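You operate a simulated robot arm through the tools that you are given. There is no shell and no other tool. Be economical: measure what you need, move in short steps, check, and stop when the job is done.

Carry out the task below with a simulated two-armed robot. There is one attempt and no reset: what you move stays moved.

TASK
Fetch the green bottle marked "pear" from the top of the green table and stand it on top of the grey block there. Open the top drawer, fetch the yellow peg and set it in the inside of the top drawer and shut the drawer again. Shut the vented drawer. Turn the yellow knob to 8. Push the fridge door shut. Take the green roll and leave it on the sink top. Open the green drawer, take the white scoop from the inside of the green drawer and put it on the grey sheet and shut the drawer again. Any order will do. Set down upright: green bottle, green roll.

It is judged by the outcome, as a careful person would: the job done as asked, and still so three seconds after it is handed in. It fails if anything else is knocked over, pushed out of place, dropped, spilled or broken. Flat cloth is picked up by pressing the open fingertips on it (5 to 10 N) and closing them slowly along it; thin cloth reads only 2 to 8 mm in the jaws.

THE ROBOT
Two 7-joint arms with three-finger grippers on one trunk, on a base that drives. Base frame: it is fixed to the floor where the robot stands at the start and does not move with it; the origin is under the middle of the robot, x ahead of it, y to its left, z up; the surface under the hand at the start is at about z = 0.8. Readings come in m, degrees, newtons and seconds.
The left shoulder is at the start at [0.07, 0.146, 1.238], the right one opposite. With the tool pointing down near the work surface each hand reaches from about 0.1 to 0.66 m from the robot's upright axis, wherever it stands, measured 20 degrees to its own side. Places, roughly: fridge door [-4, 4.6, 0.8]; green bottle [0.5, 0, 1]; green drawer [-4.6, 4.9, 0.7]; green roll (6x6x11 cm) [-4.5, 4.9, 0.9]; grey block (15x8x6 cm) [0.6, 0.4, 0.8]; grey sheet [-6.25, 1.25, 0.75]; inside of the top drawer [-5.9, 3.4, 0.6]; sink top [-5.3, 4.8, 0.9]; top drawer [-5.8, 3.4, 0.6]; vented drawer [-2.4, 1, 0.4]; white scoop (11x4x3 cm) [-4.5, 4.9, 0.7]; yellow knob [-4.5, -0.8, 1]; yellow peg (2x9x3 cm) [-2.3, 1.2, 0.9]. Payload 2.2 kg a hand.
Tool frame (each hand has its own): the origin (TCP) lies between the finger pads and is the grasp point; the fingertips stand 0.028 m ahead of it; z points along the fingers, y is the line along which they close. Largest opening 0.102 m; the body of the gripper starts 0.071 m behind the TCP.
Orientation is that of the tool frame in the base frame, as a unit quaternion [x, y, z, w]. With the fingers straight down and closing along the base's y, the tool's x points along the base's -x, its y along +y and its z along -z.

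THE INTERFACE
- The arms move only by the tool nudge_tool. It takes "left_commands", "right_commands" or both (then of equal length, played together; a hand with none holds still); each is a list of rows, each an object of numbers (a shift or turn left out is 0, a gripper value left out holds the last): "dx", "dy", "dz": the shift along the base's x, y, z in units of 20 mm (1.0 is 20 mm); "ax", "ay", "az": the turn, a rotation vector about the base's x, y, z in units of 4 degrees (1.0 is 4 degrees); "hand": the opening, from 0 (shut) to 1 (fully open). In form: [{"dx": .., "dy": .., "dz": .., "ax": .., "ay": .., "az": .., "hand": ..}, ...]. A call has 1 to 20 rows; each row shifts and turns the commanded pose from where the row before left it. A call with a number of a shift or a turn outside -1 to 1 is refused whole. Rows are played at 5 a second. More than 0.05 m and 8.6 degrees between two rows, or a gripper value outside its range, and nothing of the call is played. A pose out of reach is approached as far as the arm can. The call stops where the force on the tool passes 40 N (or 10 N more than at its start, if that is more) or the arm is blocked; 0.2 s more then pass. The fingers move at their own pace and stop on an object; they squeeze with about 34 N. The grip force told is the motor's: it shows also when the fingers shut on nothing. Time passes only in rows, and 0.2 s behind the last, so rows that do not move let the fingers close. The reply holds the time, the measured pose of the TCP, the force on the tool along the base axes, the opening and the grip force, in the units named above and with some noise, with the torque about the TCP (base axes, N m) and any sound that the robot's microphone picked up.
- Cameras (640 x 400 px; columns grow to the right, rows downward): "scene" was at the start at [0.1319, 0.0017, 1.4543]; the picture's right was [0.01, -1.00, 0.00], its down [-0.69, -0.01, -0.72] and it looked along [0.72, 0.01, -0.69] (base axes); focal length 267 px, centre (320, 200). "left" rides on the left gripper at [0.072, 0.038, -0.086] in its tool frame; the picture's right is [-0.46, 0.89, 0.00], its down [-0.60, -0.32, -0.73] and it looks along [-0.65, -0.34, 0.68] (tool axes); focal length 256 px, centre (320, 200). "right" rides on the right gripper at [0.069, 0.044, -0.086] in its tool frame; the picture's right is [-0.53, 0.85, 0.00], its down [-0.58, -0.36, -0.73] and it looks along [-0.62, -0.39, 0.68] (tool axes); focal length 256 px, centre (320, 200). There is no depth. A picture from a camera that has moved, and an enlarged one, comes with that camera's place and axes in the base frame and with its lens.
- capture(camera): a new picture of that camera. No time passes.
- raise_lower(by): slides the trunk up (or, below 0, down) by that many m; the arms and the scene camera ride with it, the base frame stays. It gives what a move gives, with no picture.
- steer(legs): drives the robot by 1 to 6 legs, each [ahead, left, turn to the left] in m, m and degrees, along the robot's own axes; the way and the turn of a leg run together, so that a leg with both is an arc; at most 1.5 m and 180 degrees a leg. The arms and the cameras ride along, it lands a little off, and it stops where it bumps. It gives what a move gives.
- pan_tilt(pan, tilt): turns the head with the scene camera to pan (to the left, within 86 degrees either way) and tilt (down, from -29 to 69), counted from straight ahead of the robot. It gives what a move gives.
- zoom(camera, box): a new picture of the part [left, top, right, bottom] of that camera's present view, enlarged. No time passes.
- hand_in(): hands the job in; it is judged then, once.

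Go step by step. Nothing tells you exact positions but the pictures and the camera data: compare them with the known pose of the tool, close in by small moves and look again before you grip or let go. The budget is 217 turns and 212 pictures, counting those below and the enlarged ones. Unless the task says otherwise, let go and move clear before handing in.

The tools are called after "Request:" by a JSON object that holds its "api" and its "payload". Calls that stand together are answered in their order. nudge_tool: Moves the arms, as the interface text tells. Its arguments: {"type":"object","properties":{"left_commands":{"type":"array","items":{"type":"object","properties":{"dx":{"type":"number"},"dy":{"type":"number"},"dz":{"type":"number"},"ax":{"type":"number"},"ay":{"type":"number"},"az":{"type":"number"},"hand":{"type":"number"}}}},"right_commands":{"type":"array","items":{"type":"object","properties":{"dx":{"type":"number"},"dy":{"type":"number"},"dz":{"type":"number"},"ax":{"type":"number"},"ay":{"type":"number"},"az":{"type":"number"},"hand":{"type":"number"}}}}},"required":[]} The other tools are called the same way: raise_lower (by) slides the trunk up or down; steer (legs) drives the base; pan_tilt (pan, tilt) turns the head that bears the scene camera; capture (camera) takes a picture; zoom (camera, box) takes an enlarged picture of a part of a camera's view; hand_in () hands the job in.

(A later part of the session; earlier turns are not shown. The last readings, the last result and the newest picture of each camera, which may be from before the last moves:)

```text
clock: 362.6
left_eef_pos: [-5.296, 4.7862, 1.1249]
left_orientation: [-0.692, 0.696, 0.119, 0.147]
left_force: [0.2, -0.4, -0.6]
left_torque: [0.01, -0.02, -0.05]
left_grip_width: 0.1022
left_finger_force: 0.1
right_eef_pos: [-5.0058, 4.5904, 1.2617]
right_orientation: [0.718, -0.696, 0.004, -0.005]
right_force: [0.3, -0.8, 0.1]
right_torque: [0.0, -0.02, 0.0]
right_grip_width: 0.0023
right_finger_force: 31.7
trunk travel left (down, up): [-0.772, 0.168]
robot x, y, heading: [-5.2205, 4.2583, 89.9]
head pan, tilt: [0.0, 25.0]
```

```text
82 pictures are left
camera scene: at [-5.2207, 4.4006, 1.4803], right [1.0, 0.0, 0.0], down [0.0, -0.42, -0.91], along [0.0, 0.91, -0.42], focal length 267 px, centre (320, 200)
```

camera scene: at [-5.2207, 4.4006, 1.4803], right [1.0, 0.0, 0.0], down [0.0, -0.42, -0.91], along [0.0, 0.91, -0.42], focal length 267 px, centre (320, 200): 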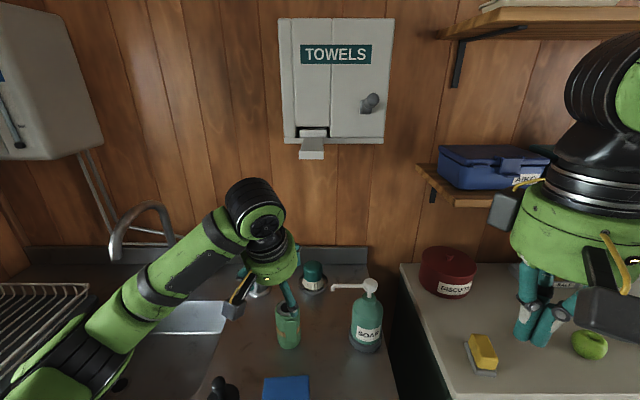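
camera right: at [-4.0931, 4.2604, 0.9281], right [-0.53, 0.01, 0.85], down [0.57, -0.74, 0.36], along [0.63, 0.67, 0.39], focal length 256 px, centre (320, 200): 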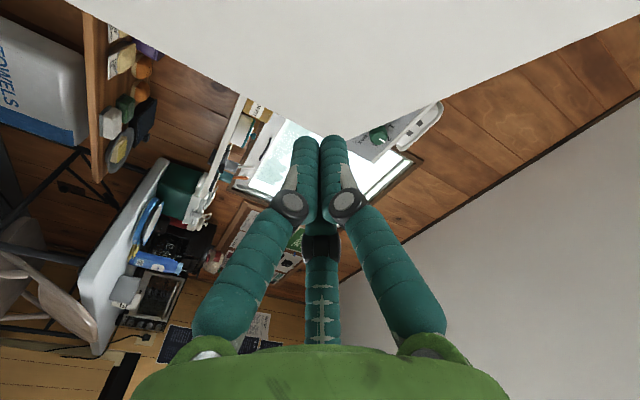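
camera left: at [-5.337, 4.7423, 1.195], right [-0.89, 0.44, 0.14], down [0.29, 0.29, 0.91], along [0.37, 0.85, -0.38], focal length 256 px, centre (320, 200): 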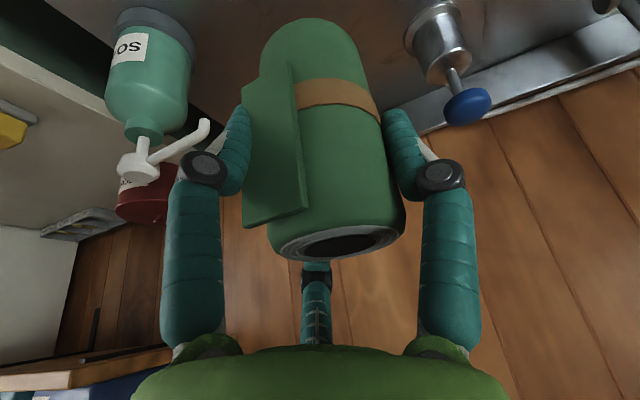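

The green roll stands upright on the sink top. I'll retract the left hand, back away, and set the right hand forward for the green drawer handle at about (-4.635, 4.71, 0.77).

Request:
{"api": "nudge_tool", "payload": {"left_commands": [{"dz": 1, "dy": -0.5}, {"dz": 1, "dy": -0.9}, {"dy": -1}, {"dy": -1}, {"dy": -1}, {"dy": -1}, {"dy": -1, "ax": -0.8}, {"dy": -1, "ax": -0.8}, {"ax": -0.8}, {"ax": -0.8}, {"ax": -0.8, "hand": 0.5}, {"ax": -0.8}]}}

Request:
{"api": "steer", "payload": {"legs": [[-0.5, 0, 0], [0, -0.42, 0]]}}

Request:
{"api": "nudge_tool", "payload": {"right_commands": [{"ax": 1, "dy": 0.5, "hand": 0.6}, {"ax": 1, "dy": 0.5}, {"ax": 1, "dy": 0.5}, {"ax": 1, "dy": 0.5}, {"ax": 1, "dy": 0.5}, {"ax": 1, "dy": 0.5}, {"ax": 1, "dy": 0.5}, {"ax": 1, "dy": 0.5}, {"ax": 1}, {"ax": 1}, {"ax": 1}, {"ax": 1}, {"ax": 1}, {"ax": 1}, {"ax": 1}, {"ax": 1}, {"ax": 1}, {"ax": 1}, {"ax": 1}, {"ax": 1}]}}

Request:
{"api": "nudge_tool", "payload": {"right_commands": [{"ax": 1}, {"ax": 1}, {"ax": 0.5}, {"ay": 1}, {"ay": 1}, {"ay": 1}, {"ay": 1}, {"ay": 1}, {"ay": 1}, {"ay": 0.9}]}}

Request:
{"api": "raise_lower", "payload": {"by": -0.4}}

Request:
{"api": "capture", "payload": {"camera": "scene"}}

```text
clock: 365.2
left_eef_pos: [-5.295, 4.6412, 1.1652]
left_orientation: [-0.707, 0.707, 0.001, 0.028]
left_force: [-0.1, 0.1, 0.1]
left_torque: [0.0, -0.01, 0.04]
left_grip_width: 0.0511
left_finger_force: 0.1
right_eef_pos: [-5.0065, 4.5911, 1.2607]
right_orientation: [0.718, -0.696, 0.003, -0.005]
right_force: [0.7, 0.3, 0.3]
right_torque: [-0.03, -0.02, 0.0]
right_grip_width: 0.0021
right_finger_force: 31.2
trunk travel left (down, up): [-0.772, 0.168]
robot x, y, heading: [-5.2207, 4.2595, 89.9]
head pan, tilt: [0.0, 25.0]
```

```text
clock: 370.3
left_eef_pos: [-4.8768, 4.1419, 1.1643]
left_orientation: [0.709, -0.705, -0.001, -0.029]
left_force: [-1.0, -0.4, 0.1]
left_torque: [0.0, 0.02, 0.0]
left_grip_width: 0.0512
left_finger_force: 0.0
right_eef_pos: [-4.5868, 4.0935, 1.2608]
right_orientation: [0.72, -0.694, 0.003, -0.005]
right_force: [-0.2, -1.0, 0.1]
right_torque: [-0.03, 0.0, 0.0]
right_grip_width: 0.0022
right_finger_force: 31.4
trunk travel left (down, up): [-0.772, 0.168]
robot x, y, heading: [-4.7954, 3.7631, 90.3]
head pan, tilt: [0.0, 25.0]
```

```text
clock: 374.5
left_eef_pos: [-4.8742, 4.1415, 1.1639]
left_orientation: [0.708, -0.705, -0.002, -0.029]
left_force: [0.5, -0.2, 0.3]
left_torque: [0.0, -0.02, 0.03]
left_grip_width: 0.0509
left_finger_force: 0.0
right_eef_pos: [-4.5872, 4.2459, 1.3156]
right_orientation: [0.548, -0.533, -0.445, -0.466]
right_force: [-0.6, 1.1, 0.4]
right_torque: [0.01, -0.02, 0.0]
right_grip_width: 0.0611
right_finger_force: 0.0
right hand out of reach, approached as far as the arm can: row 14, 15, 16, 17, 18, 19, 20
trunk travel left (down, up): [-0.772, 0.168]
robot x, y, heading: [-4.7968, 3.7563, 90.3]
head pan, tilt: [0.0, 25.0]
```

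```text
clock: 376.7
left_eef_pos: [-4.8752, 4.14, 1.1641]
left_orientation: [0.709, -0.705, -0.002, -0.03]
left_force: [0.4, 0.6, 0.5]
left_torque: [-0.04, -0.01, 0.02]
left_grip_width: 0.0511
left_finger_force: 0.0
right_eef_pos: [-4.5876, 4.2623, 1.3239]
right_orientation: [-0.374, 0.601, 0.595, 0.38]
right_force: [0.1, -0.1, 0.4]
right_torque: [-0.01, -0.04, 0.03]
right_grip_width: 0.0609
right_finger_force: 0.1
right hand out of reach, approached as far as the arm can: row 1, 2, 5
trunk travel left (down, up): [-0.772, 0.168]
robot x, y, heading: [-4.801, 3.7598, 90.2]
head pan, tilt: [0.0, 25.0]
```

```text
clock: 380.6
left_eef_pos: [-4.8759, 4.1413, 0.7632]
left_orientation: [0.709, -0.704, -0.002, -0.029]
left_force: [-0.3, 0.4, -0.1]
left_torque: [0.01, -0.03, 0.0]
left_grip_width: 0.0509
left_finger_force: 0.0
right_eef_pos: [-4.5882, 4.2626, 0.9244]
right_orientation: [-0.374, 0.601, 0.595, 0.381]
right_force: [-0.3, 0.0, -0.1]
right_torque: [0.0, 0.01, 0.01]
right_grip_width: 0.0613
right_finger_force: 0.0
trunk travel left (down, up): [-0.372, 0.568]
robot x, y, heading: [-4.7996, 3.7618, 90.3]
head pan, tilt: [0.0, 25.0]
```

```text
81 pictures are left
camera scene: at [-4.7992, 3.903, 1.0802], right [1.0, 0.01, 0.0], down [0.0, -0.42, -0.91], along [0.0, 0.91, -0.42], focal length 267 px, centre (320, 200)
```

scene: 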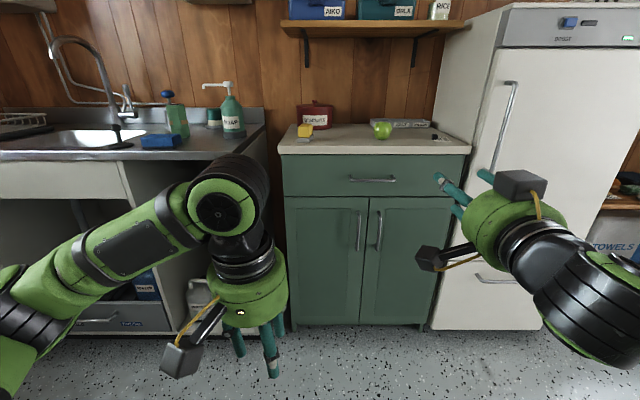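

The handle triangulates to (-4.627, 4.716, 0.776). I'll lower the trunk a bit and approach.

Request:
{"api": "raise_lower", "payload": {"by": -0.14}}

Request:
{"api": "steer", "payload": {"legs": [[0.32, 0.04, -0.3]]}}

Request:
{"api": "capture", "payload": {"camera": "right"}}

Request:
{"api": "capture", "payload": {"camera": "scene"}}

```text
clock: 382.2
left_eef_pos: [-4.8745, 4.1414, 0.6248]
left_orientation: [0.708, -0.706, -0.002, -0.029]
left_force: [0.1, 0.3, -0.4]
left_torque: [0.0, 0.02, 0.0]
left_grip_width: 0.0511
left_finger_force: 0.0
right_eef_pos: [-4.588, 4.2624, 0.7835]
right_orientation: [-0.374, 0.601, 0.595, 0.381]
right_force: [-0.1, 1.2, 0.1]
right_torque: [-0.02, 0.0, 0.0]
right_grip_width: 0.0612
right_finger_force: 0.1
trunk travel left (down, up): [-0.232, 0.708]
robot x, y, heading: [-4.7987, 3.7647, 90.4]
head pan, tilt: [0.0, 25.0]
```

```text
clock: 384.4
left_eef_pos: [-4.9172, 4.4659, 0.6242]
left_orientation: [0.709, -0.704, -0.002, -0.029]
left_force: [-0.2, -0.5, 1.2]
left_torque: [0.0, -0.01, 0.0]
left_grip_width: 0.051
left_finger_force: 0.0
right_eef_pos: [-4.6293, 4.5884, 0.7847]
right_orientation: [-0.376, 0.6, 0.595, 0.379]
right_force: [0.4, -0.6, 0.3]
right_torque: [0.0, -0.01, -0.02]
right_grip_width: 0.0614
right_finger_force: 0.0
trunk travel left (down, up): [-0.232, 0.708]
robot x, y, heading: [-4.837, 4.0834, 90.4]
head pan, tilt: [0.0, 25.0]
```

```text
80 pictures are left
camera right: at [-4.6989, 4.502, 0.7407], right [-0.53, 0.01, 0.85], down [0.57, -0.74, 0.37], along [0.62, 0.68, 0.39], focal length 256 px, centre (320, 200)
```

right: 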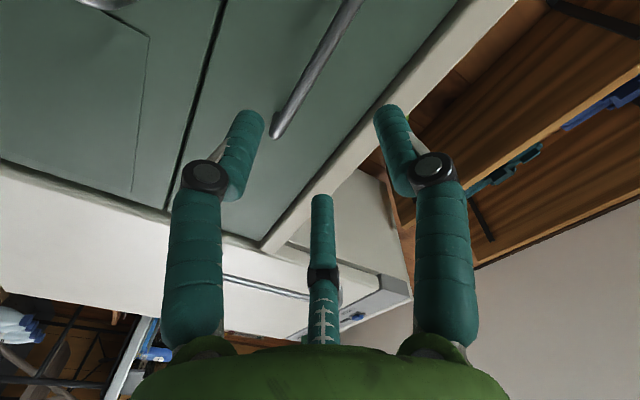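

```text
79 pictures are left
camera scene: at [-4.8408, 4.2278, 0.9402], right [1.0, 0.01, 0.0], down [0.0, -0.42, -0.91], along [-0.01, 0.91, -0.42], focal length 267 px, centre (320, 200)
```

scene: 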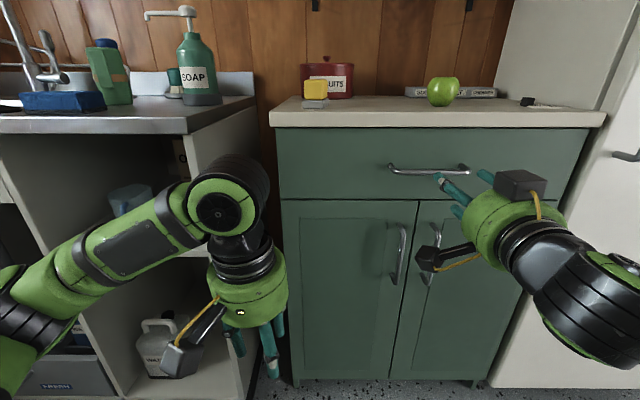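

Aligned. I'll advance 11.5 cm and close on the handle.

Request:
{"api": "nudge_tool", "payload": {"right_commands": [{"dy": 0.9, "dx": -0.1}, {"dy": 0.9, "dx": -0.1}, {"dy": 0.9}, {"dy": 0.9}, {"dy": 0.9}, {"dy": 0.7}, {"dy": 0.5}, {}]}}

Request:
{"api": "capture", "payload": {"camera": "right"}}

```text
clock: 386.2
left_eef_pos: [-4.917, 4.4648, 0.6241]
left_orientation: [0.71, -0.704, -0.002, -0.028]
left_force: [-0.4, -0.1, -0.6]
left_torque: [0.01, -0.02, 0.03]
left_grip_width: 0.0508
left_finger_force: 0.1
right_eef_pos: [-4.6332, 4.7002, 0.7851]
right_orientation: [-0.375, 0.601, 0.595, 0.379]
right_force: [-0.1, 0.2, -0.5]
right_torque: [-0.02, 0.0, 0.0]
right_grip_width: 0.0614
right_finger_force: 0.0
trunk travel left (down, up): [-0.232, 0.708]
robot x, y, heading: [-4.8395, 4.0868, 90.6]
head pan, tilt: [0.0, 25.0]
```

```text
78 pictures are left
camera right: at [-4.7024, 4.6156, 0.7412], right [-0.53, 0.01, 0.85], down [0.57, -0.74, 0.37], along [0.63, 0.68, 0.39], focal length 256 px, centre (320, 200)
```

right: 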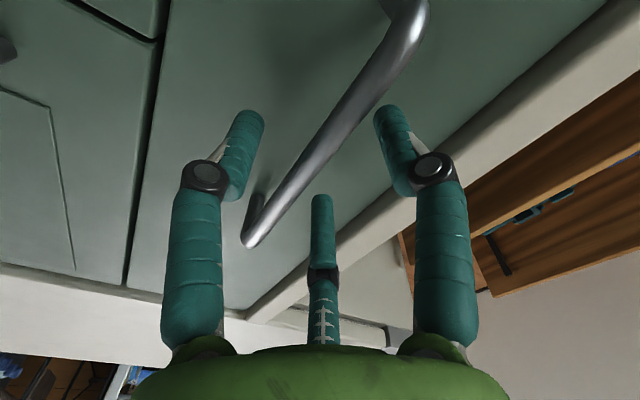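

Request:
{"api": "nudge_tool", "payload": {"right_commands": [{"hand": 0.4}, {"hand": 0.2}, {"hand": 0}, {}, {}]}}

Request:
{"api": "nudge_tool", "payload": {"right_commands": [{"dy": -0.5}, {"dy": -0.8}, {"dy": -0.8}, {"dy": -0.8}, {"dy": -0.8}, {"dy": -0.8}]}}

Request:
{"api": "capture", "payload": {"camera": "scene"}}

```text
clock: 387.4
left_eef_pos: [-4.9165, 4.4664, 0.6239]
left_orientation: [0.709, -0.704, -0.001, -0.028]
left_force: [0.8, -0.1, -1.0]
left_torque: [0.02, 0.0, -0.01]
left_grip_width: 0.051
left_finger_force: 0.1
right_eef_pos: [-4.6334, 4.7014, 0.7791]
right_orientation: [-0.376, 0.604, 0.592, 0.378]
right_force: [-0.4, -11.7, -21.2]
right_torque: [-0.12, 0.64, -0.76]
right_grip_width: 0.0187
right_finger_force: 43.4
trunk travel left (down, up): [-0.232, 0.708]
robot x, y, heading: [-4.8379, 4.0842, 90.6]
head pan, tilt: [0.0, 25.0]
```

```text
clock: 388.8
left_eef_pos: [-4.9177, 4.4671, 0.6238]
left_orientation: [0.709, -0.704, -0.001, -0.028]
left_force: [1.2, 0.5, -1.0]
left_torque: [-0.02, 0.01, 0.01]
left_grip_width: 0.0511
left_finger_force: 0.0
right_eef_pos: [-4.634, 4.6129, 0.78]
right_orientation: [-0.377, 0.603, 0.593, 0.378]
right_force: [-3.7, -0.6, -18.7]
right_torque: [-0.05, 0.82, -1.12]
right_grip_width: 0.0187
right_finger_force: 43.6
trunk travel left (down, up): [-0.232, 0.708]
robot x, y, heading: [-4.8384, 4.085, 90.4]
head pan, tilt: [0.0, 25.0]
```

```text
77 pictures are left
camera scene: at [-4.8404, 4.2296, 0.9398], right [1.0, 0.01, 0.0], down [0.0, -0.42, -0.91], along [-0.01, 0.91, -0.42], focal length 267 px, centre (320, 200)
```

scene: 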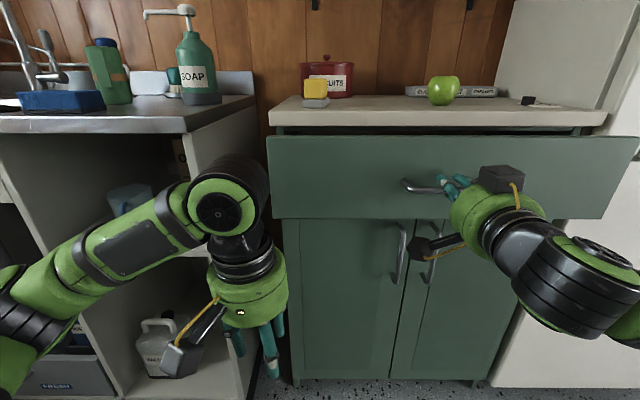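

It is opening. I'll pull the rest by backing the base.

Request:
{"api": "steer", "payload": {"legs": [[-0.18, 0, -0.5]]}}

Request:
{"api": "nudge_tool", "payload": {"right_commands": [{"hand": 0.3}, {"hand": 0.7}, {}]}}

Request:
{"api": "steer", "payload": {"legs": [[-0.12, 0, 0]]}}

Request:
{"api": "raise_lower", "payload": {"by": 0.4}}

Request:
{"api": "pan_tilt", "payload": {"pan": 0, "tilt": 38}}

Request:
{"api": "capture", "payload": {"camera": "scene"}}

```text
clock: 390.3
left_eef_pos: [-4.9149, 4.2844, 0.6226]
left_orientation: [-0.707, 0.707, -0.001, 0.029]
left_force: [-0.5, -0.2, -0.2]
left_torque: [0.04, -0.01, 0.0]
left_grip_width: 0.0507
left_finger_force: 0.1
right_eef_pos: [-4.634, 4.4291, 0.7793]
right_orientation: [-0.379, 0.603, 0.592, 0.378]
right_force: [-25.4, 0.8, -19.1]
right_torque: [-0.05, 0.91, 0.41]
right_grip_width: 0.0186
right_finger_force: 43.4
trunk travel left (down, up): [-0.232, 0.708]
robot x, y, heading: [-4.8364, 3.8987, 90.0]
head pan, tilt: [0.0, 25.0]
```

```text
clock: 391.1
left_eef_pos: [-4.9143, 4.2829, 0.6235]
left_orientation: [-0.707, 0.707, 0.002, 0.029]
left_force: [0.5, -0.3, 0.4]
left_torque: [-0.02, 0.02, 0.0]
left_grip_width: 0.0509
left_finger_force: 0.0
right_eef_pos: [-4.6319, 4.4265, 0.7801]
right_orientation: [-0.378, 0.602, 0.593, 0.378]
right_force: [-0.1, 0.2, -0.2]
right_torque: [0.0, 0.0, -0.01]
right_grip_width: 0.0715
right_finger_force: 0.1
trunk travel left (down, up): [-0.232, 0.708]
robot x, y, heading: [-4.838, 3.9002, 89.9]
head pan, tilt: [0.0, 25.0]
```

```text
clock: 392.4
left_eef_pos: [-4.9153, 4.1608, 0.6241]
left_orientation: [0.707, -0.706, -0.002, -0.028]
left_force: [0.5, 0.7, -0.6]
left_torque: [0.01, -0.01, 0.01]
left_grip_width: 0.0511
left_finger_force: 0.0
right_eef_pos: [-4.6331, 4.3051, 0.7817]
right_orientation: [-0.379, 0.601, 0.594, 0.376]
right_force: [0.5, -0.9, 0.7]
right_torque: [0.0, 0.01, 0.0]
right_grip_width: 0.0716
right_finger_force: 0.0
trunk travel left (down, up): [-0.232, 0.708]
robot x, y, heading: [-4.8413, 3.7827, 90.2]
head pan, tilt: [0.0, 25.0]
```

```text
clock: 396.2
left_eef_pos: [-4.9148, 4.1616, 1.0243]
left_orientation: [0.708, -0.706, -0.002, -0.029]
left_force: [0.2, 0.4, 0.8]
left_torque: [0.01, 0.07, -0.03]
left_grip_width: 0.051
left_finger_force: 0.0
right_eef_pos: [-4.6328, 4.306, 1.181]
right_orientation: [-0.378, 0.602, 0.594, 0.376]
right_force: [-0.5, 0.1, -1.1]
right_torque: [0.0, 0.01, 0.03]
right_grip_width: 0.0714
right_finger_force: 0.1
trunk travel left (down, up): [-0.632, 0.308]
robot x, y, heading: [-4.8389, 3.7771, 90.3]
head pan, tilt: [0.0, 25.0]
```

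```text
clock: 397.0
left_eef_pos: [-4.9139, 4.1613, 1.0239]
left_orientation: [0.707, -0.706, -0.002, -0.029]
left_force: [-0.1, 0.2, -0.2]
left_torque: [0.0, -0.01, 0.03]
left_grip_width: 0.0511
left_finger_force: 0.1
right_eef_pos: [-4.6332, 4.3055, 1.1798]
right_orientation: [-0.378, 0.602, 0.594, 0.376]
right_force: [0.2, -0.6, 0.6]
right_torque: [0.0, -0.02, 0.02]
right_grip_width: 0.0716
right_finger_force: 0.1
trunk travel left (down, up): [-0.632, 0.308]
robot x, y, heading: [-4.8354, 3.7792, 90.1]
head pan, tilt: [0.0, 38.0]
```

```text
76 pictures are left
camera scene: at [-4.8394, 3.9169, 1.3199], right [1.0, 0.0, 0.0], down [0.0, -0.62, -0.79], along [0.0, 0.79, -0.62], focal length 267 px, centre (320, 200)
```

scene: 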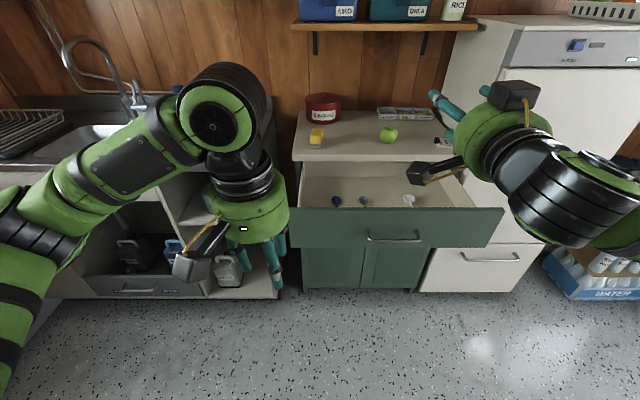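

The drawer is open by about 27 cm and holds a few scoops. I'll zoom in.

Request:
{"api": "zoom", "payload": {"camera": "scene", "box": [280, 140, 520, 260]}}

```text
2.67 times, centred on (400, 200) of scene
camera zoom: at [-4.8394, 3.9169, 1.3199], right [1.0, 0.0, 0.0], down [0.0, -0.62, -0.79], along [0.0, 0.79, -0.62], focal length 712 px, centre (107, 200)
```

zoom: 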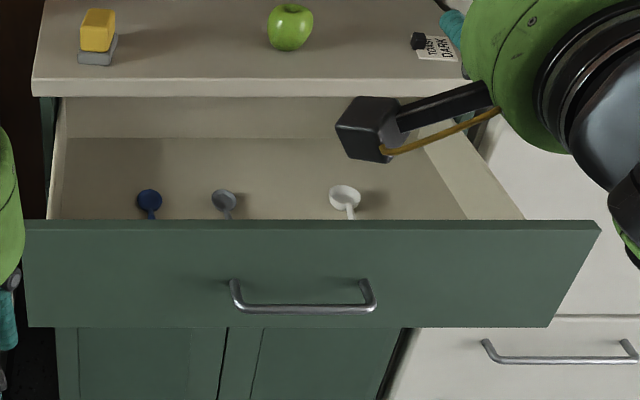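

The white scoop's bowl is at about (-4.51, 4.71) with its handle towards me. I'll position the base in front and bring the left hand over, yawed so the handle lies between two fingers.

Request:
{"api": "nudge_tool", "payload": {"right_commands": [{"dy": -1}, {"dy": -1}, {"dz": 0.5}, {}, {}, {}, {}, {}, {}], "left_commands": [{"az": 1, "hand": 0.8}, {"az": 1}, {"az": 1}, {"az": 1}, {"az": 1}, {"az": 1}, {"az": 1}, {"az": 1}, {"az": 0.5}]}}

Request:
{"api": "steer", "payload": {"legs": [[0, -0.37, 0], [0.31, 0, 0]]}}

Request:
{"api": "capture", "payload": {"camera": "left"}}

Request:
{"api": "capture", "payload": {"camera": "scene"}}

```text
clock: 399.0
left_eef_pos: [-4.9143, 4.1614, 1.0251]
left_orientation: [0.883, -0.469, -0.01, -0.027]
left_force: [0.1, -0.1, 0.2]
left_torque: [-0.04, 0.0, -0.01]
left_grip_width: 0.0817
left_finger_force: 0.1
right_eef_pos: [-4.6328, 4.2821, 1.1924]
right_orientation: [-0.377, 0.603, 0.593, 0.376]
right_force: [0.0, 0.3, 0.2]
right_torque: [-0.01, -0.01, 0.03]
right_grip_width: 0.0714
right_finger_force: 0.1
right hand out of reach, approached as far as the arm can: row 2
trunk travel left (down, up): [-0.632, 0.308]
robot x, y, heading: [-4.8408, 3.7797, 89.9]
head pan, tilt: [0.0, 38.0]
```

```text
clock: 403.0
left_eef_pos: [-4.5433, 4.4662, 1.0245]
left_orientation: [0.884, -0.467, -0.01, -0.027]
left_force: [0.0, -0.2, 0.1]
left_torque: [0.02, 0.02, 0.01]
left_grip_width: 0.0816
left_finger_force: 0.2
right_eef_pos: [-4.2635, 4.5881, 1.1941]
right_orientation: [-0.38, 0.601, 0.595, 0.375]
right_force: [-1.1, 0.6, 1.4]
right_torque: [0.01, -0.01, 0.03]
right_grip_width: 0.0716
right_finger_force: 0.1
trunk travel left (down, up): [-0.632, 0.308]
robot x, y, heading: [-4.4658, 4.0835, 90.5]
head pan, tilt: [0.0, 38.0]
```

```text
74 pictures are left
camera left: at [-4.5351, 4.3806, 1.1065], right [-0.99, -0.12, -0.01], down [-0.09, 0.63, 0.77], along [-0.08, 0.76, -0.64], focal length 256 px, centre (320, 200)
```

left: 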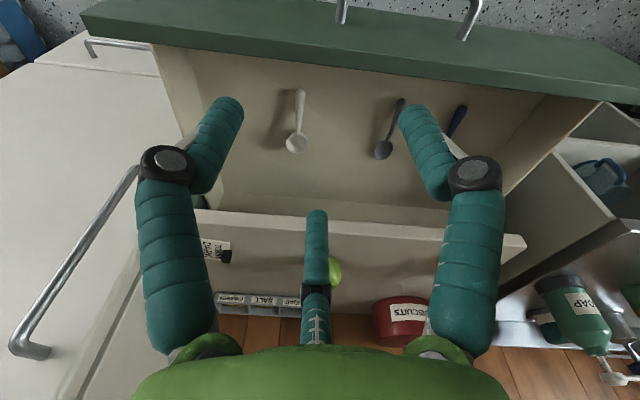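

```text
73 pictures are left
camera scene: at [-4.4665, 4.2226, 1.3199], right [1.0, 0.01, 0.0], down [0.0, -0.62, -0.79], along [-0.01, 0.79, -0.62], focal length 267 px, centre (320, 200)
```

scene: 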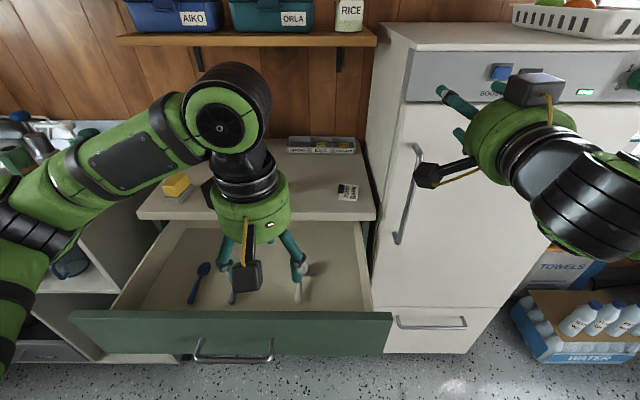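

The white bowl's centre is at about (-4.521, 4.67, 0.73). I'll tilt slightly and come down above it.

Request:
{"api": "nudge_tool", "payload": {"left_commands": [{"ax": 1, "dy": 0.9, "dx": 0.1, "hand": 0.65}, {"ax": 1, "dy": 0.9, "dx": 0.2}, {"ax": 1, "dy": 0.9, "dx": 0.2}, {"ax": 1, "dy": 0.9, "dx": 0.2}, {"dy": 0.9, "dx": 0.2}, {"dy": 0.9, "dx": 0.2}, {"dy": 0.9}, {"dy": 0.9, "dz": -1}, {"dy": 0.9, "dz": -1}, {"dy": 0.9, "dz": -1}, {"dy": 0.5, "dz": -1}, {"dz": -1}, {"dz": -1}, {"dz": -1}, {"dz": -1}]}}

Request:
{"api": "capture", "payload": {"camera": "left"}}

Request:
{"api": "capture", "payload": {"camera": "scene"}}

```text
clock: 406.2
left_eef_pos: [-4.5201, 4.6572, 0.8654]
left_orientation: [0.871, -0.461, -0.075, -0.15]
left_force: [0.3, -0.9, 0.1]
left_torque: [-0.03, -0.01, 0.0]
left_grip_width: 0.0662
left_finger_force: 0.0
right_eef_pos: [-4.261, 4.5883, 1.1923]
right_orientation: [-0.38, 0.602, 0.595, 0.375]
right_force: [-0.2, 0.5, -0.2]
right_torque: [0.02, 0.0, 0.0]
right_grip_width: 0.0712
right_finger_force: 0.1
trunk travel left (down, up): [-0.632, 0.308]
robot x, y, heading: [-4.4651, 4.0836, 90.1]
head pan, tilt: [0.0, 38.0]
```

```text
72 pictures are left
camera left: at [-4.5122, 4.5522, 0.9193], right [-0.99, -0.11, -0.05], down [-0.08, 0.4, 0.91], along [-0.08, 0.91, -0.4], focal length 256 px, centre (320, 200)
```

left: 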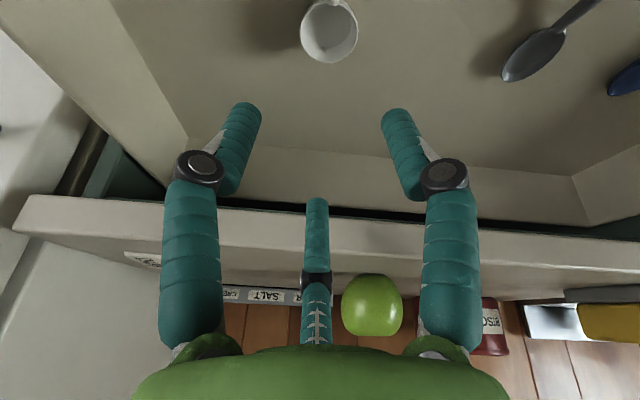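

```text
71 pictures are left
camera scene: at [-4.4665, 4.2233, 1.3199], right [1.0, 0.01, 0.0], down [0.0, -0.62, -0.79], along [-0.01, 0.79, -0.62], focal length 267 px, centre (320, 200)
```

scene: 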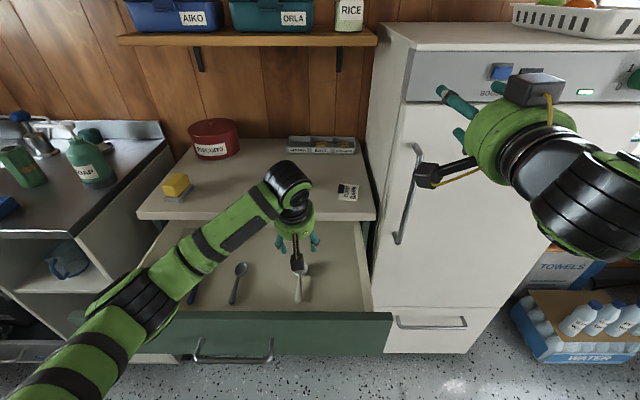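

Request:
{"api": "nudge_tool", "payload": {"left_commands": [{"dz": -1, "dy": 0.2, "dx": -0.15}, {"dz": -1, "dy": 0.15}, {"dz": -1}, {"dz": -1}]}}

Request:
{"api": "capture", "payload": {"camera": "left"}}

Request:
{"api": "zoom", "payload": {"camera": "scene", "box": [180, 140, 380, 340]}}

```text
clock: 407.2
left_eef_pos: [-4.5242, 4.6648, 0.7851]
left_orientation: [0.872, -0.461, -0.075, -0.15]
left_force: [-0.3, -0.3, 0.9]
left_torque: [-0.02, -0.04, -0.03]
left_grip_width: 0.0664
left_finger_force: 0.2
right_eef_pos: [-4.2628, 4.588, 1.192]
right_orientation: [-0.38, 0.601, 0.594, 0.375]
right_force: [-0.2, 0.4, -0.4]
right_torque: [-0.01, 0.02, -0.03]
right_grip_width: 0.0715
right_finger_force: 0.0
trunk travel left (down, up): [-0.632, 0.308]
robot x, y, heading: [-4.466, 4.0862, 90.6]
head pan, tilt: [0.0, 38.0]
```

```text
70 pictures are left
camera left: at [-4.5163, 4.5585, 0.8394], right [-0.99, -0.11, -0.05], down [-0.08, 0.4, 0.91], along [-0.08, 0.91, -0.4], focal length 256 px, centre (320, 200)
```

left: 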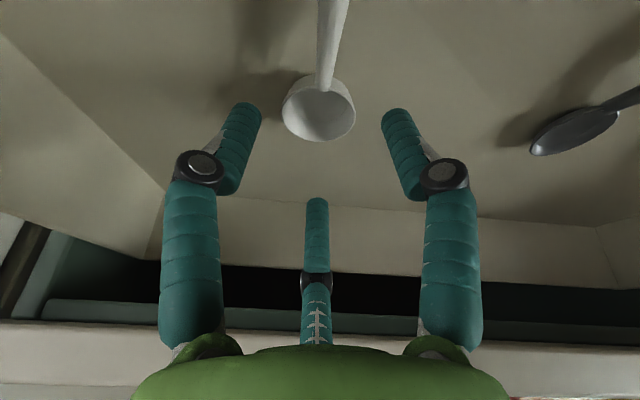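

```text
2.00 times, centred on (280, 240) of scene
camera zoom: at [-4.4665, 4.2232, 1.3199], right [1.0, 0.01, 0.0], down [0.0, -0.62, -0.79], along [-0.01, 0.79, -0.62], focal length 534 px, centre (400, 120)
```

zoom: 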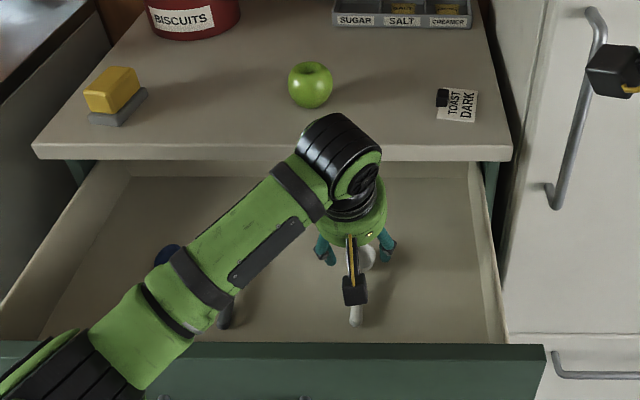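

Request:
{"api": "nudge_tool", "payload": {"left_commands": [{"dz": -0.8}, {"dz": -0.8}, {"dz": -0.5}, {"dz": -0.3}, {}]}}

Request:
{"api": "capture", "payload": {"camera": "left"}}

```text
clock: 408.4
left_eef_pos: [-4.5186, 4.6623, 0.7398]
left_orientation: [0.87, -0.462, -0.075, -0.153]
left_force: [5.3, 0.7, 20.6]
left_torque: [0.13, -0.66, -0.1]
left_grip_width: 0.077
left_finger_force: 0.3
right_eef_pos: [-4.2593, 4.5857, 1.1936]
right_orientation: [-0.378, 0.601, 0.595, 0.375]
right_force: [0.2, 1.4, 0.0]
right_torque: [0.02, 0.01, 0.02]
right_grip_width: 0.0715
right_finger_force: 0.1
trunk travel left (down, up): [-0.632, 0.308]
robot x, y, heading: [-4.4663, 4.0845, 90.3]
head pan, tilt: [0.0, 38.0]
```

```text
68 pictures are left
camera left: at [-4.512, 4.5572, 0.7941], right [-0.99, -0.1, -0.05], down [-0.09, 0.39, 0.92], along [-0.07, 0.91, -0.4], focal length 256 px, centre (320, 200)
```

left: 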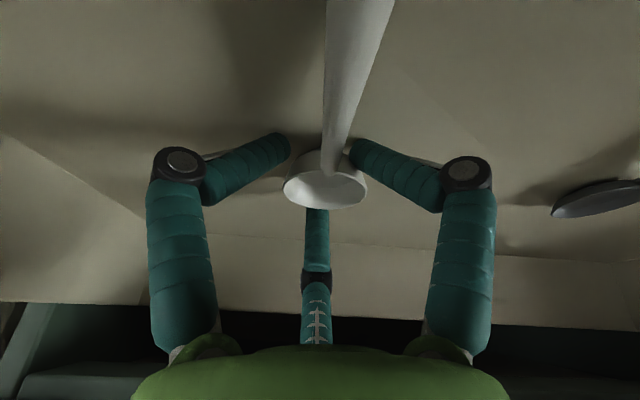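

The fingers touch the drawer floor around the bowl. I'll ease up 6 mm and close.

Request:
{"api": "nudge_tool", "payload": {"left_commands": [{"dz": 0.35}, {"hand": 0.5}, {"hand": 0.4}, {"hand": 0.2}, {"hand": 0}, {}]}}

Request:
{"api": "capture", "payload": {"camera": "left"}}

```text
clock: 409.8
left_eef_pos: [-4.5245, 4.663, 0.7481]
left_orientation: [0.871, -0.459, -0.077, -0.154]
left_force: [-6.0, 0.6, 24.0]
left_torque: [-0.23, 0.16, 0.02]
left_grip_width: 0.0497
left_finger_force: 34.2
right_eef_pos: [-4.263, 4.5854, 1.1931]
right_orientation: [-0.379, 0.6, 0.596, 0.375]
right_force: [0.3, 0.3, -0.2]
right_torque: [0.02, 0.05, 0.01]
right_grip_width: 0.0715
right_finger_force: 0.1
trunk travel left (down, up): [-0.632, 0.308]
robot x, y, heading: [-4.4684, 4.0899, 90.2]
head pan, tilt: [0.0, 38.0]
```

```text
67 pictures are left
camera left: at [-4.5167, 4.5579, 0.8017], right [-0.99, -0.11, -0.05], down [-0.09, 0.39, 0.92], along [-0.08, 0.91, -0.4], focal length 256 px, centre (320, 200)
```

left: 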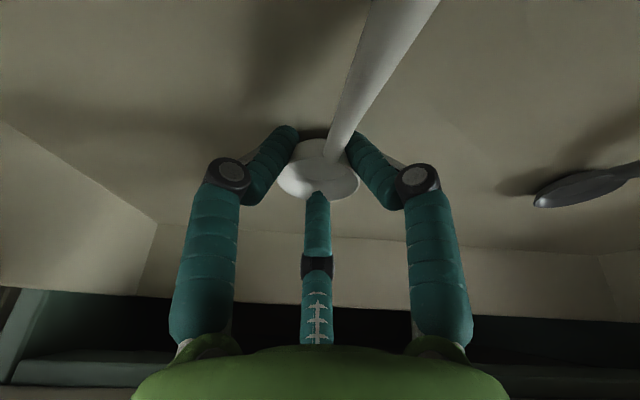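

Request:
{"api": "nudge_tool", "payload": {"left_commands": [{"dz": 0.3}, {"dz": 0.5}, {"dz": 0.8}, {"dz": 0.8}, {"dz": 0.8}]}}

Request:
{"api": "capture", "payload": {"camera": "left"}}

```text
clock: 411.0
left_eef_pos: [-4.5242, 4.6643, 0.8065]
left_orientation: [0.871, -0.461, -0.076, -0.15]
left_force: [-0.1, 0.0, -1.0]
left_torque: [0.01, 0.01, -0.03]
left_grip_width: 0.0328
left_finger_force: 34.2
right_eef_pos: [-4.2625, 4.5872, 1.1919]
right_orientation: [-0.38, 0.601, 0.595, 0.375]
right_force: [0.0, -0.1, -0.1]
right_torque: [0.02, -0.03, 0.04]
right_grip_width: 0.0714
right_finger_force: 0.1
trunk travel left (down, up): [-0.632, 0.308]
robot x, y, heading: [-4.4647, 4.086, 90.3]
head pan, tilt: [0.0, 38.0]
```

```text
66 pictures are left
camera left: at [-4.5161, 4.559, 0.8622], right [-0.99, -0.11, -0.04], down [-0.08, 0.4, 0.91], along [-0.08, 0.91, -0.41], focal length 256 px, centre (320, 200)
```

left: 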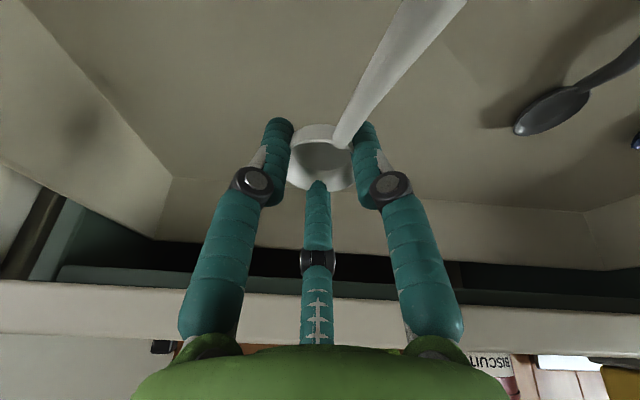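

The scoop is lifted and held by its bowl. I'll raise it clear, back off, and push the drawer shut with the right hand.

Request:
{"api": "nudge_tool", "payload": {"left_commands": [{"dz": 1}, {"dz": 1}, {"dz": 1, "dy": -0.5}, {"dz": 1, "dy": -0.8}, {"dz": 1, "dy": -0.9}, {"dz": 1, "dy": -0.9}, {"dz": 1, "dy": -0.9}, {"dz": 1, "dy": -0.9}, {"dz": 1, "dy": -0.9}, {"dz": 1, "dy": -0.9}, {"dz": 1, "dy": -0.9}, {"dz": 1, "dy": -0.9}, {"dz": 1, "dy": -0.9}, {"dz": 1, "dy": -0.5}], "right_commands": [{"hand": 0}, {}, {}, {}, {}, {}, {}, {}, {}, {}, {}, {}, {}, {}]}}

Request:
{"api": "steer", "payload": {"legs": [[-0.3, 0, 0], [0, 0.36, 0]]}}

Request:
{"api": "raise_lower", "payload": {"by": -0.4}}

Request:
{"api": "raise_lower", "payload": {"by": -0.06}}

Request:
{"api": "capture", "payload": {"camera": "scene"}}

```text
clock: 414.0
left_eef_pos: [-4.5237, 4.4644, 1.0887]
left_orientation: [0.871, -0.461, -0.074, -0.15]
left_force: [-0.4, -0.6, -0.2]
left_torque: [-0.03, 0.0, 0.0]
left_grip_width: 0.0321
left_finger_force: 33.8
right_eef_pos: [-4.2619, 4.5874, 1.1924]
right_orientation: [-0.38, 0.601, 0.595, 0.375]
right_force: [-0.3, -0.8, 0.3]
right_torque: [-0.03, -0.01, 0.01]
right_grip_width: 0.002
right_finger_force: 31.3
trunk travel left (down, up): [-0.632, 0.308]
robot x, y, heading: [-4.4631, 4.0859, 90.2]
head pan, tilt: [0.0, 38.0]
```

```text
clock: 417.9
left_eef_pos: [-4.8775, 4.1647, 1.0884]
left_orientation: [0.871, -0.462, -0.075, -0.15]
left_force: [0.2, 0.1, 0.6]
left_torque: [-0.03, -0.02, -0.01]
left_grip_width: 0.032
left_finger_force: 33.8
right_eef_pos: [-4.6139, 4.2875, 1.1932]
right_orientation: [-0.38, 0.601, 0.594, 0.375]
right_force: [0.0, 0.3, -0.5]
right_torque: [-0.02, -0.01, 0.0]
right_grip_width: 0.0025
right_finger_force: 30.6
trunk travel left (down, up): [-0.632, 0.308]
robot x, y, heading: [-4.8218, 3.7818, 90.5]
head pan, tilt: [0.0, 38.0]
```

```text
clock: 421.8
left_eef_pos: [-4.8764, 4.1636, 0.6884]
left_orientation: [0.871, -0.461, -0.075, -0.15]
left_force: [-0.3, 0.6, -0.5]
left_torque: [0.03, 0.02, 0.01]
left_grip_width: 0.0323
left_finger_force: 33.9
right_eef_pos: [-4.6142, 4.286, 0.7935]
right_orientation: [-0.38, 0.601, 0.595, 0.375]
right_force: [-0.3, 0.6, -0.2]
right_torque: [0.02, 0.0, 0.0]
right_grip_width: 0.0018
right_finger_force: 31.4
trunk travel left (down, up): [-0.232, 0.708]
robot x, y, heading: [-4.8193, 3.7814, 90.5]
head pan, tilt: [0.0, 38.0]
```

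```text
clock: 422.8
left_eef_pos: [-4.8764, 4.1637, 0.6282]
left_orientation: [0.871, -0.461, -0.075, -0.15]
left_force: [-0.4, -0.3, -0.6]
left_torque: [0.01, 0.0, 0.0]
left_grip_width: 0.032
left_finger_force: 34.3
right_eef_pos: [-4.6149, 4.2882, 0.7319]
right_orientation: [-0.379, 0.602, 0.594, 0.376]
right_force: [1.0, 0.5, 0.6]
right_torque: [-0.03, 0.03, 0.0]
right_grip_width: 0.0019
right_finger_force: 31.4
trunk travel left (down, up): [-0.172, 0.768]
robot x, y, heading: [-4.8172, 3.7829, 90.5]
head pan, tilt: [0.0, 38.0]
```

```text
65 pictures are left
camera scene: at [-4.8196, 3.9212, 0.8599], right [1.0, 0.01, 0.0], down [0.0, -0.62, -0.79], along [0.0, 0.79, -0.62], focal length 267 px, centre (320, 200)
```

scene: 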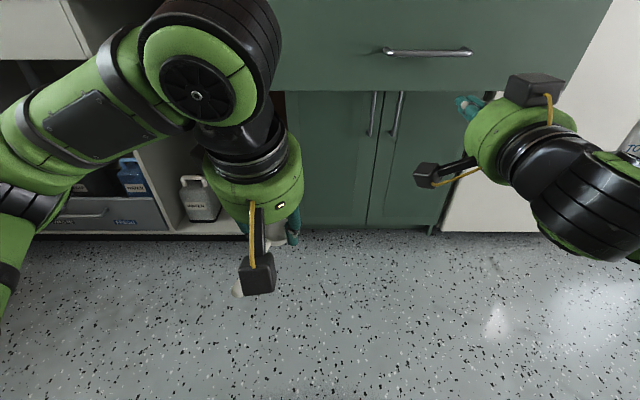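

Request:
{"api": "raise_lower", "payload": {"by": 0.01}}

Request:
{"api": "steer", "payload": {"legs": [[0.3, 0, -0.4]]}}

Request:
{"api": "nudge_tool", "payload": {"right_commands": [{"dy": 0.7}, {"dy": 0.7}, {"dy": 0.7}, {"dy": 0.7}, {"dy": 0.7}, {"dy": 0.7}, {"dy": 0.5}, {"dy": 0.5}, {"dy": 0.5}, {"dy": 0.5}, {"dy": 0.5}]}}

Request:
{"api": "capture", "payload": {"camera": "scene"}}

```text
clock: 423.4
left_eef_pos: [-4.8769, 4.1647, 0.6381]
left_orientation: [0.871, -0.461, -0.074, -0.15]
left_force: [1.3, 0.1, 0.8]
left_torque: [-0.02, 0.01, -0.02]
left_grip_width: 0.0322
left_finger_force: 34.6
right_eef_pos: [-4.6137, 4.2863, 0.7422]
right_orientation: [-0.379, 0.602, 0.594, 0.375]
right_force: [0.2, -0.8, -0.6]
right_torque: [0.0, 0.01, -0.02]
right_grip_width: 0.0023
right_finger_force: 31.8
trunk travel left (down, up): [-0.182, 0.758]
robot x, y, heading: [-4.8181, 3.7812, 90.5]
head pan, tilt: [0.0, 38.0]
```

```text
clock: 425.4
left_eef_pos: [-4.8768, 4.4579, 0.6379]
left_orientation: [0.871, -0.462, -0.075, -0.15]
left_force: [0.3, 0.2, 0.5]
left_torque: [0.0, 0.01, 0.02]
left_grip_width: 0.032
left_finger_force: 34.0
right_eef_pos: [-4.6139, 4.5815, 0.742]
right_orientation: [-0.379, 0.602, 0.594, 0.375]
right_force: [-0.1, -0.8, 0.3]
right_torque: [0.01, 0.0, 0.0]
right_grip_width: 0.0021
right_finger_force: 31.2
trunk travel left (down, up): [-0.182, 0.758]
robot x, y, heading: [-4.8178, 4.0809, 89.9]
head pan, tilt: [0.0, 38.0]
```

```text
clock: 427.8
left_eef_pos: [-4.8774, 4.4592, 0.6376]
left_orientation: [0.871, -0.462, -0.075, -0.15]
left_force: [-0.1, 0.8, -0.3]
left_torque: [0.01, 0.01, 0.02]
left_grip_width: 0.032
left_finger_force: 34.4
right_eef_pos: [-4.6158, 4.7146, 0.7431]
right_orientation: [-0.379, 0.602, 0.594, 0.376]
right_force: [0.2, 0.1, -0.3]
right_torque: [0.01, -0.02, 0.01]
right_grip_width: 0.0023
right_finger_force: 31.3
trunk travel left (down, up): [-0.182, 0.758]
robot x, y, heading: [-4.8201, 4.0782, 90.1]
head pan, tilt: [0.0, 38.0]
```

```text
64 pictures are left
camera scene: at [-4.8206, 4.2163, 0.8699], right [1.0, 0.0, 0.0], down [0.0, -0.62, -0.79], along [0.0, 0.79, -0.62], focal length 267 px, centre (320, 200)
```

scene: 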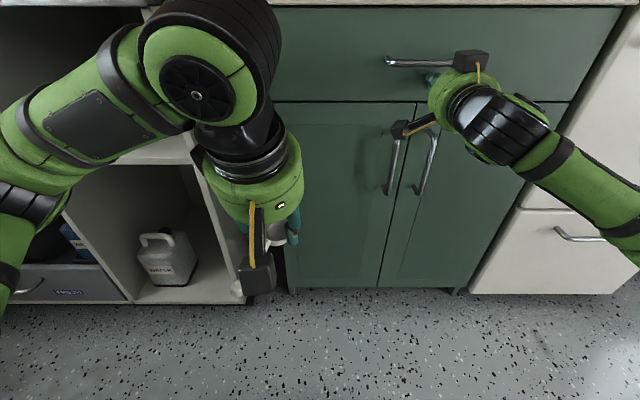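

Request:
{"api": "nudge_tool", "payload": {"right_commands": [{"dy": 0.4}, {"dy": 0.4}, {"dy": 0.4}, {"dy": 0.4}, {"dy": 0.4}]}}

Request:
{"api": "zoom", "payload": {"camera": "scene", "box": [250, 0, 640, 240]}}

```text
clock: 428.2
left_eef_pos: [-4.8758, 4.4566, 0.6392]
left_orientation: [0.87, -0.463, -0.076, -0.152]
left_force: [-0.3, 0.2, -0.3]
left_torque: [0.0, 0.04, 0.0]
left_grip_width: 0.0321
left_finger_force: 34.1
right_eef_pos: [-4.6148, 4.7182, 0.7422]
right_orientation: [-0.38, 0.602, 0.594, 0.375]
right_force: [1.7, -21.3, -2.2]
right_torque: [0.13, 0.21, 0.02]
right_grip_width: 0.006
right_finger_force: 31.1
trunk travel left (down, up): [-0.182, 0.758]
robot x, y, heading: [-4.821, 4.0778, 90.0]
head pan, tilt: [0.0, 38.0]
stopped in row 2 (right hand): the force on the tool passed its limit at 54 N (the readings are from after the stop); the commanded pose is now the measured one
```

```text
1.64 times, centred on (445, 120) of scene
camera zoom: at [-4.8197, 4.2132, 0.8703], right [1.0, 0.0, 0.0], down [0.0, -0.61, -0.79], along [0.0, 0.79, -0.61], focal length 438 px, centre (115, 331)
```

zoom: 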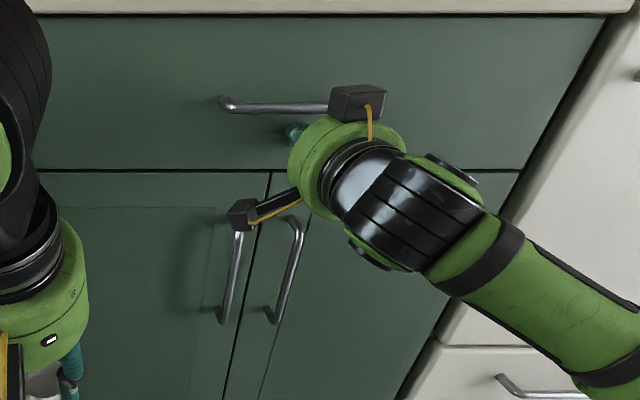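

The green drawer is shut. I'll withdraw, raise the trunk, and turn towards the grey sheet in the southwest.

Request:
{"api": "nudge_tool", "payload": {"right_commands": [{"dy": -1}, {"dy": -1}, {"dy": -1}, {"dy": -1}, {"dy": -1}, {"dy": -1}]}}

Request:
{"api": "steer", "payload": {"legs": [[-0.75, 0, 0]]}}

Request:
{"api": "raise_lower", "payload": {"by": 0.4}}

Request:
{"api": "raise_lower", "payload": {"by": 0.2}}

Request:
{"api": "steer", "payload": {"legs": [[0, 0, 140]]}}

Request:
{"api": "pan_tilt", "payload": {"pan": 0, "tilt": 22}}

Request:
{"api": "capture", "payload": {"camera": "scene"}}

Request:
{"api": "capture", "payload": {"camera": "left"}}

```text
clock: 429.6
left_eef_pos: [-4.8768, 4.4581, 0.6377]
left_orientation: [0.871, -0.462, -0.074, -0.151]
left_force: [0.1, 0.4, 0.3]
left_torque: [0.0, 0.01, -0.01]
left_grip_width: 0.0321
left_finger_force: 34.2
right_eef_pos: [-4.6149, 4.6009, 0.7409]
right_orientation: [-0.381, 0.604, 0.592, 0.374]
right_force: [-1.4, 0.0, 0.4]
right_torque: [0.0, -0.02, -0.06]
right_grip_width: 0.002
right_finger_force: 31.5
trunk travel left (down, up): [-0.182, 0.758]
robot x, y, heading: [-4.8191, 4.0783, 90.3]
head pan, tilt: [0.0, 38.0]
```

```text
clock: 433.6
left_eef_pos: [-4.8754, 3.7269, 0.6382]
left_orientation: [0.873, -0.458, -0.076, -0.149]
left_force: [-0.8, 0.3, 0.3]
left_torque: [0.03, 0.04, 0.01]
left_grip_width: 0.0318
left_finger_force: 34.0
right_eef_pos: [-4.6162, 3.8726, 0.7411]
right_orientation: [-0.384, 0.601, 0.594, 0.372]
right_force: [0.2, 0.3, 0.1]
right_torque: [-0.01, 0.03, 0.02]
right_grip_width: 0.0022
right_finger_force: 31.4
trunk travel left (down, up): [-0.182, 0.758]
robot x, y, heading: [-4.8135, 3.3481, 90.5]
head pan, tilt: [0.0, 38.0]
```

```text
clock: 437.5
left_eef_pos: [-4.8761, 3.7275, 1.0372]
left_orientation: [0.873, -0.458, -0.076, -0.149]
left_force: [1.0, 0.0, 0.4]
left_torque: [-0.01, 0.01, -0.02]
left_grip_width: 0.0314
left_finger_force: 34.3
right_eef_pos: [-4.6153, 3.8736, 1.1401]
right_orientation: [-0.384, 0.601, 0.593, 0.372]
right_force: [-1.0, -0.3, -0.5]
right_torque: [-0.01, 0.01, -0.01]
right_grip_width: 0.0021
right_finger_force: 32.1
trunk travel left (down, up): [-0.582, 0.358]
robot x, y, heading: [-4.8152, 3.3525, 90.8]
head pan, tilt: [0.0, 38.0]
```

```text
clock: 439.6
left_eef_pos: [-4.8754, 3.7271, 1.2381]
left_orientation: [0.872, -0.459, -0.075, -0.15]
left_force: [-0.1, -0.2, 0.2]
left_torque: [0.01, 0.01, 0.0]
left_grip_width: 0.0317
left_finger_force: 34.2
right_eef_pos: [-4.6156, 3.8739, 1.3392]
right_orientation: [-0.384, 0.602, 0.594, 0.372]
right_force: [0.1, -0.3, 0.0]
right_torque: [-0.01, 0.0, 0.0]
right_grip_width: 0.0019
right_finger_force: 31.3
trunk travel left (down, up): [-0.782, 0.158]
robot x, y, heading: [-4.8142, 3.3517, 90.4]
head pan, tilt: [0.0, 38.0]
```

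```text
clock: 445.7
left_eef_pos: [-5.0303, 3.0307, 1.2381]
left_orientation: [0.748, 0.643, -0.167, 0.015]
left_force: [1.2, -0.2, 0.2]
left_torque: [-0.01, -0.01, -0.01]
left_grip_width: 0.0318
left_finger_force: 33.9
right_eef_pos: [-5.3198, 3.1029, 1.3388]
right_orientation: [0.701, 0.135, -0.565, 0.415]
right_force: [-0.1, 0.6, -0.1]
right_torque: [0.02, -0.02, 0.01]
right_grip_width: 0.0023
right_finger_force: 31.0
trunk travel left (down, up): [-0.782, 0.158]
robot x, y, heading: [-4.8153, 3.3453, -132.5]
head pan, tilt: [0.0, 38.0]
```

```text
clock: 446.5
left_eef_pos: [-5.0299, 3.0301, 1.2376]
left_orientation: [0.748, 0.642, -0.168, 0.015]
left_force: [0.8, -0.4, 0.5]
left_torque: [0.04, 0.06, -0.02]
left_grip_width: 0.0313
left_finger_force: 34.1
right_eef_pos: [-5.3192, 3.1015, 1.3405]
right_orientation: [0.701, 0.135, -0.564, 0.415]
right_force: [-0.2, -0.9, -0.3]
right_torque: [0.02, 0.0, 0.01]
right_grip_width: 0.0021
right_finger_force: 31.6
trunk travel left (down, up): [-0.782, 0.158]
robot x, y, heading: [-4.812, 3.349, -132.3]
head pan, tilt: [0.0, 22.0]
```

```text
62 pictures are left
camera scene: at [-4.9116, 3.244, 1.495], right [-0.74, 0.68, 0.0], down [0.25, 0.28, -0.93], along [-0.63, -0.68, -0.38], focal length 267 px, centre (320, 200)
```

scene: 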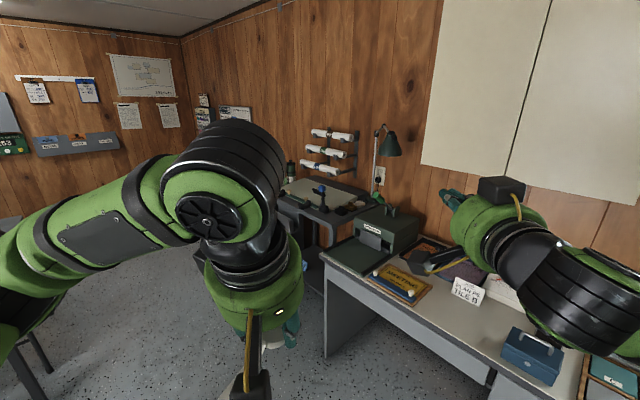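

```text
61 pictures are left
camera left: at [-4.9657, 3.1132, 1.293], right [0.8, -0.6, -0.05], down [-0.21, -0.35, 0.91], along [-0.56, -0.72, -0.4], focal length 256 px, centre (320, 200)
```

left: 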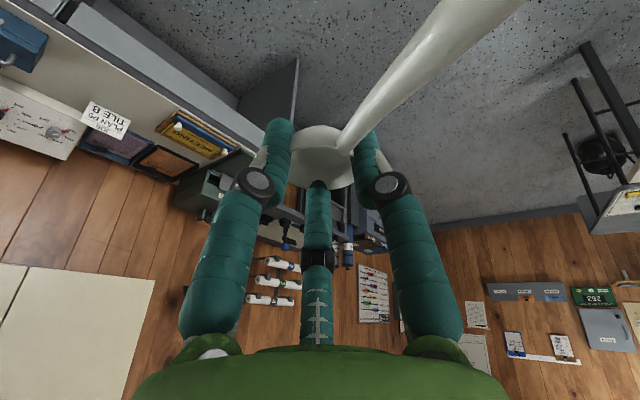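

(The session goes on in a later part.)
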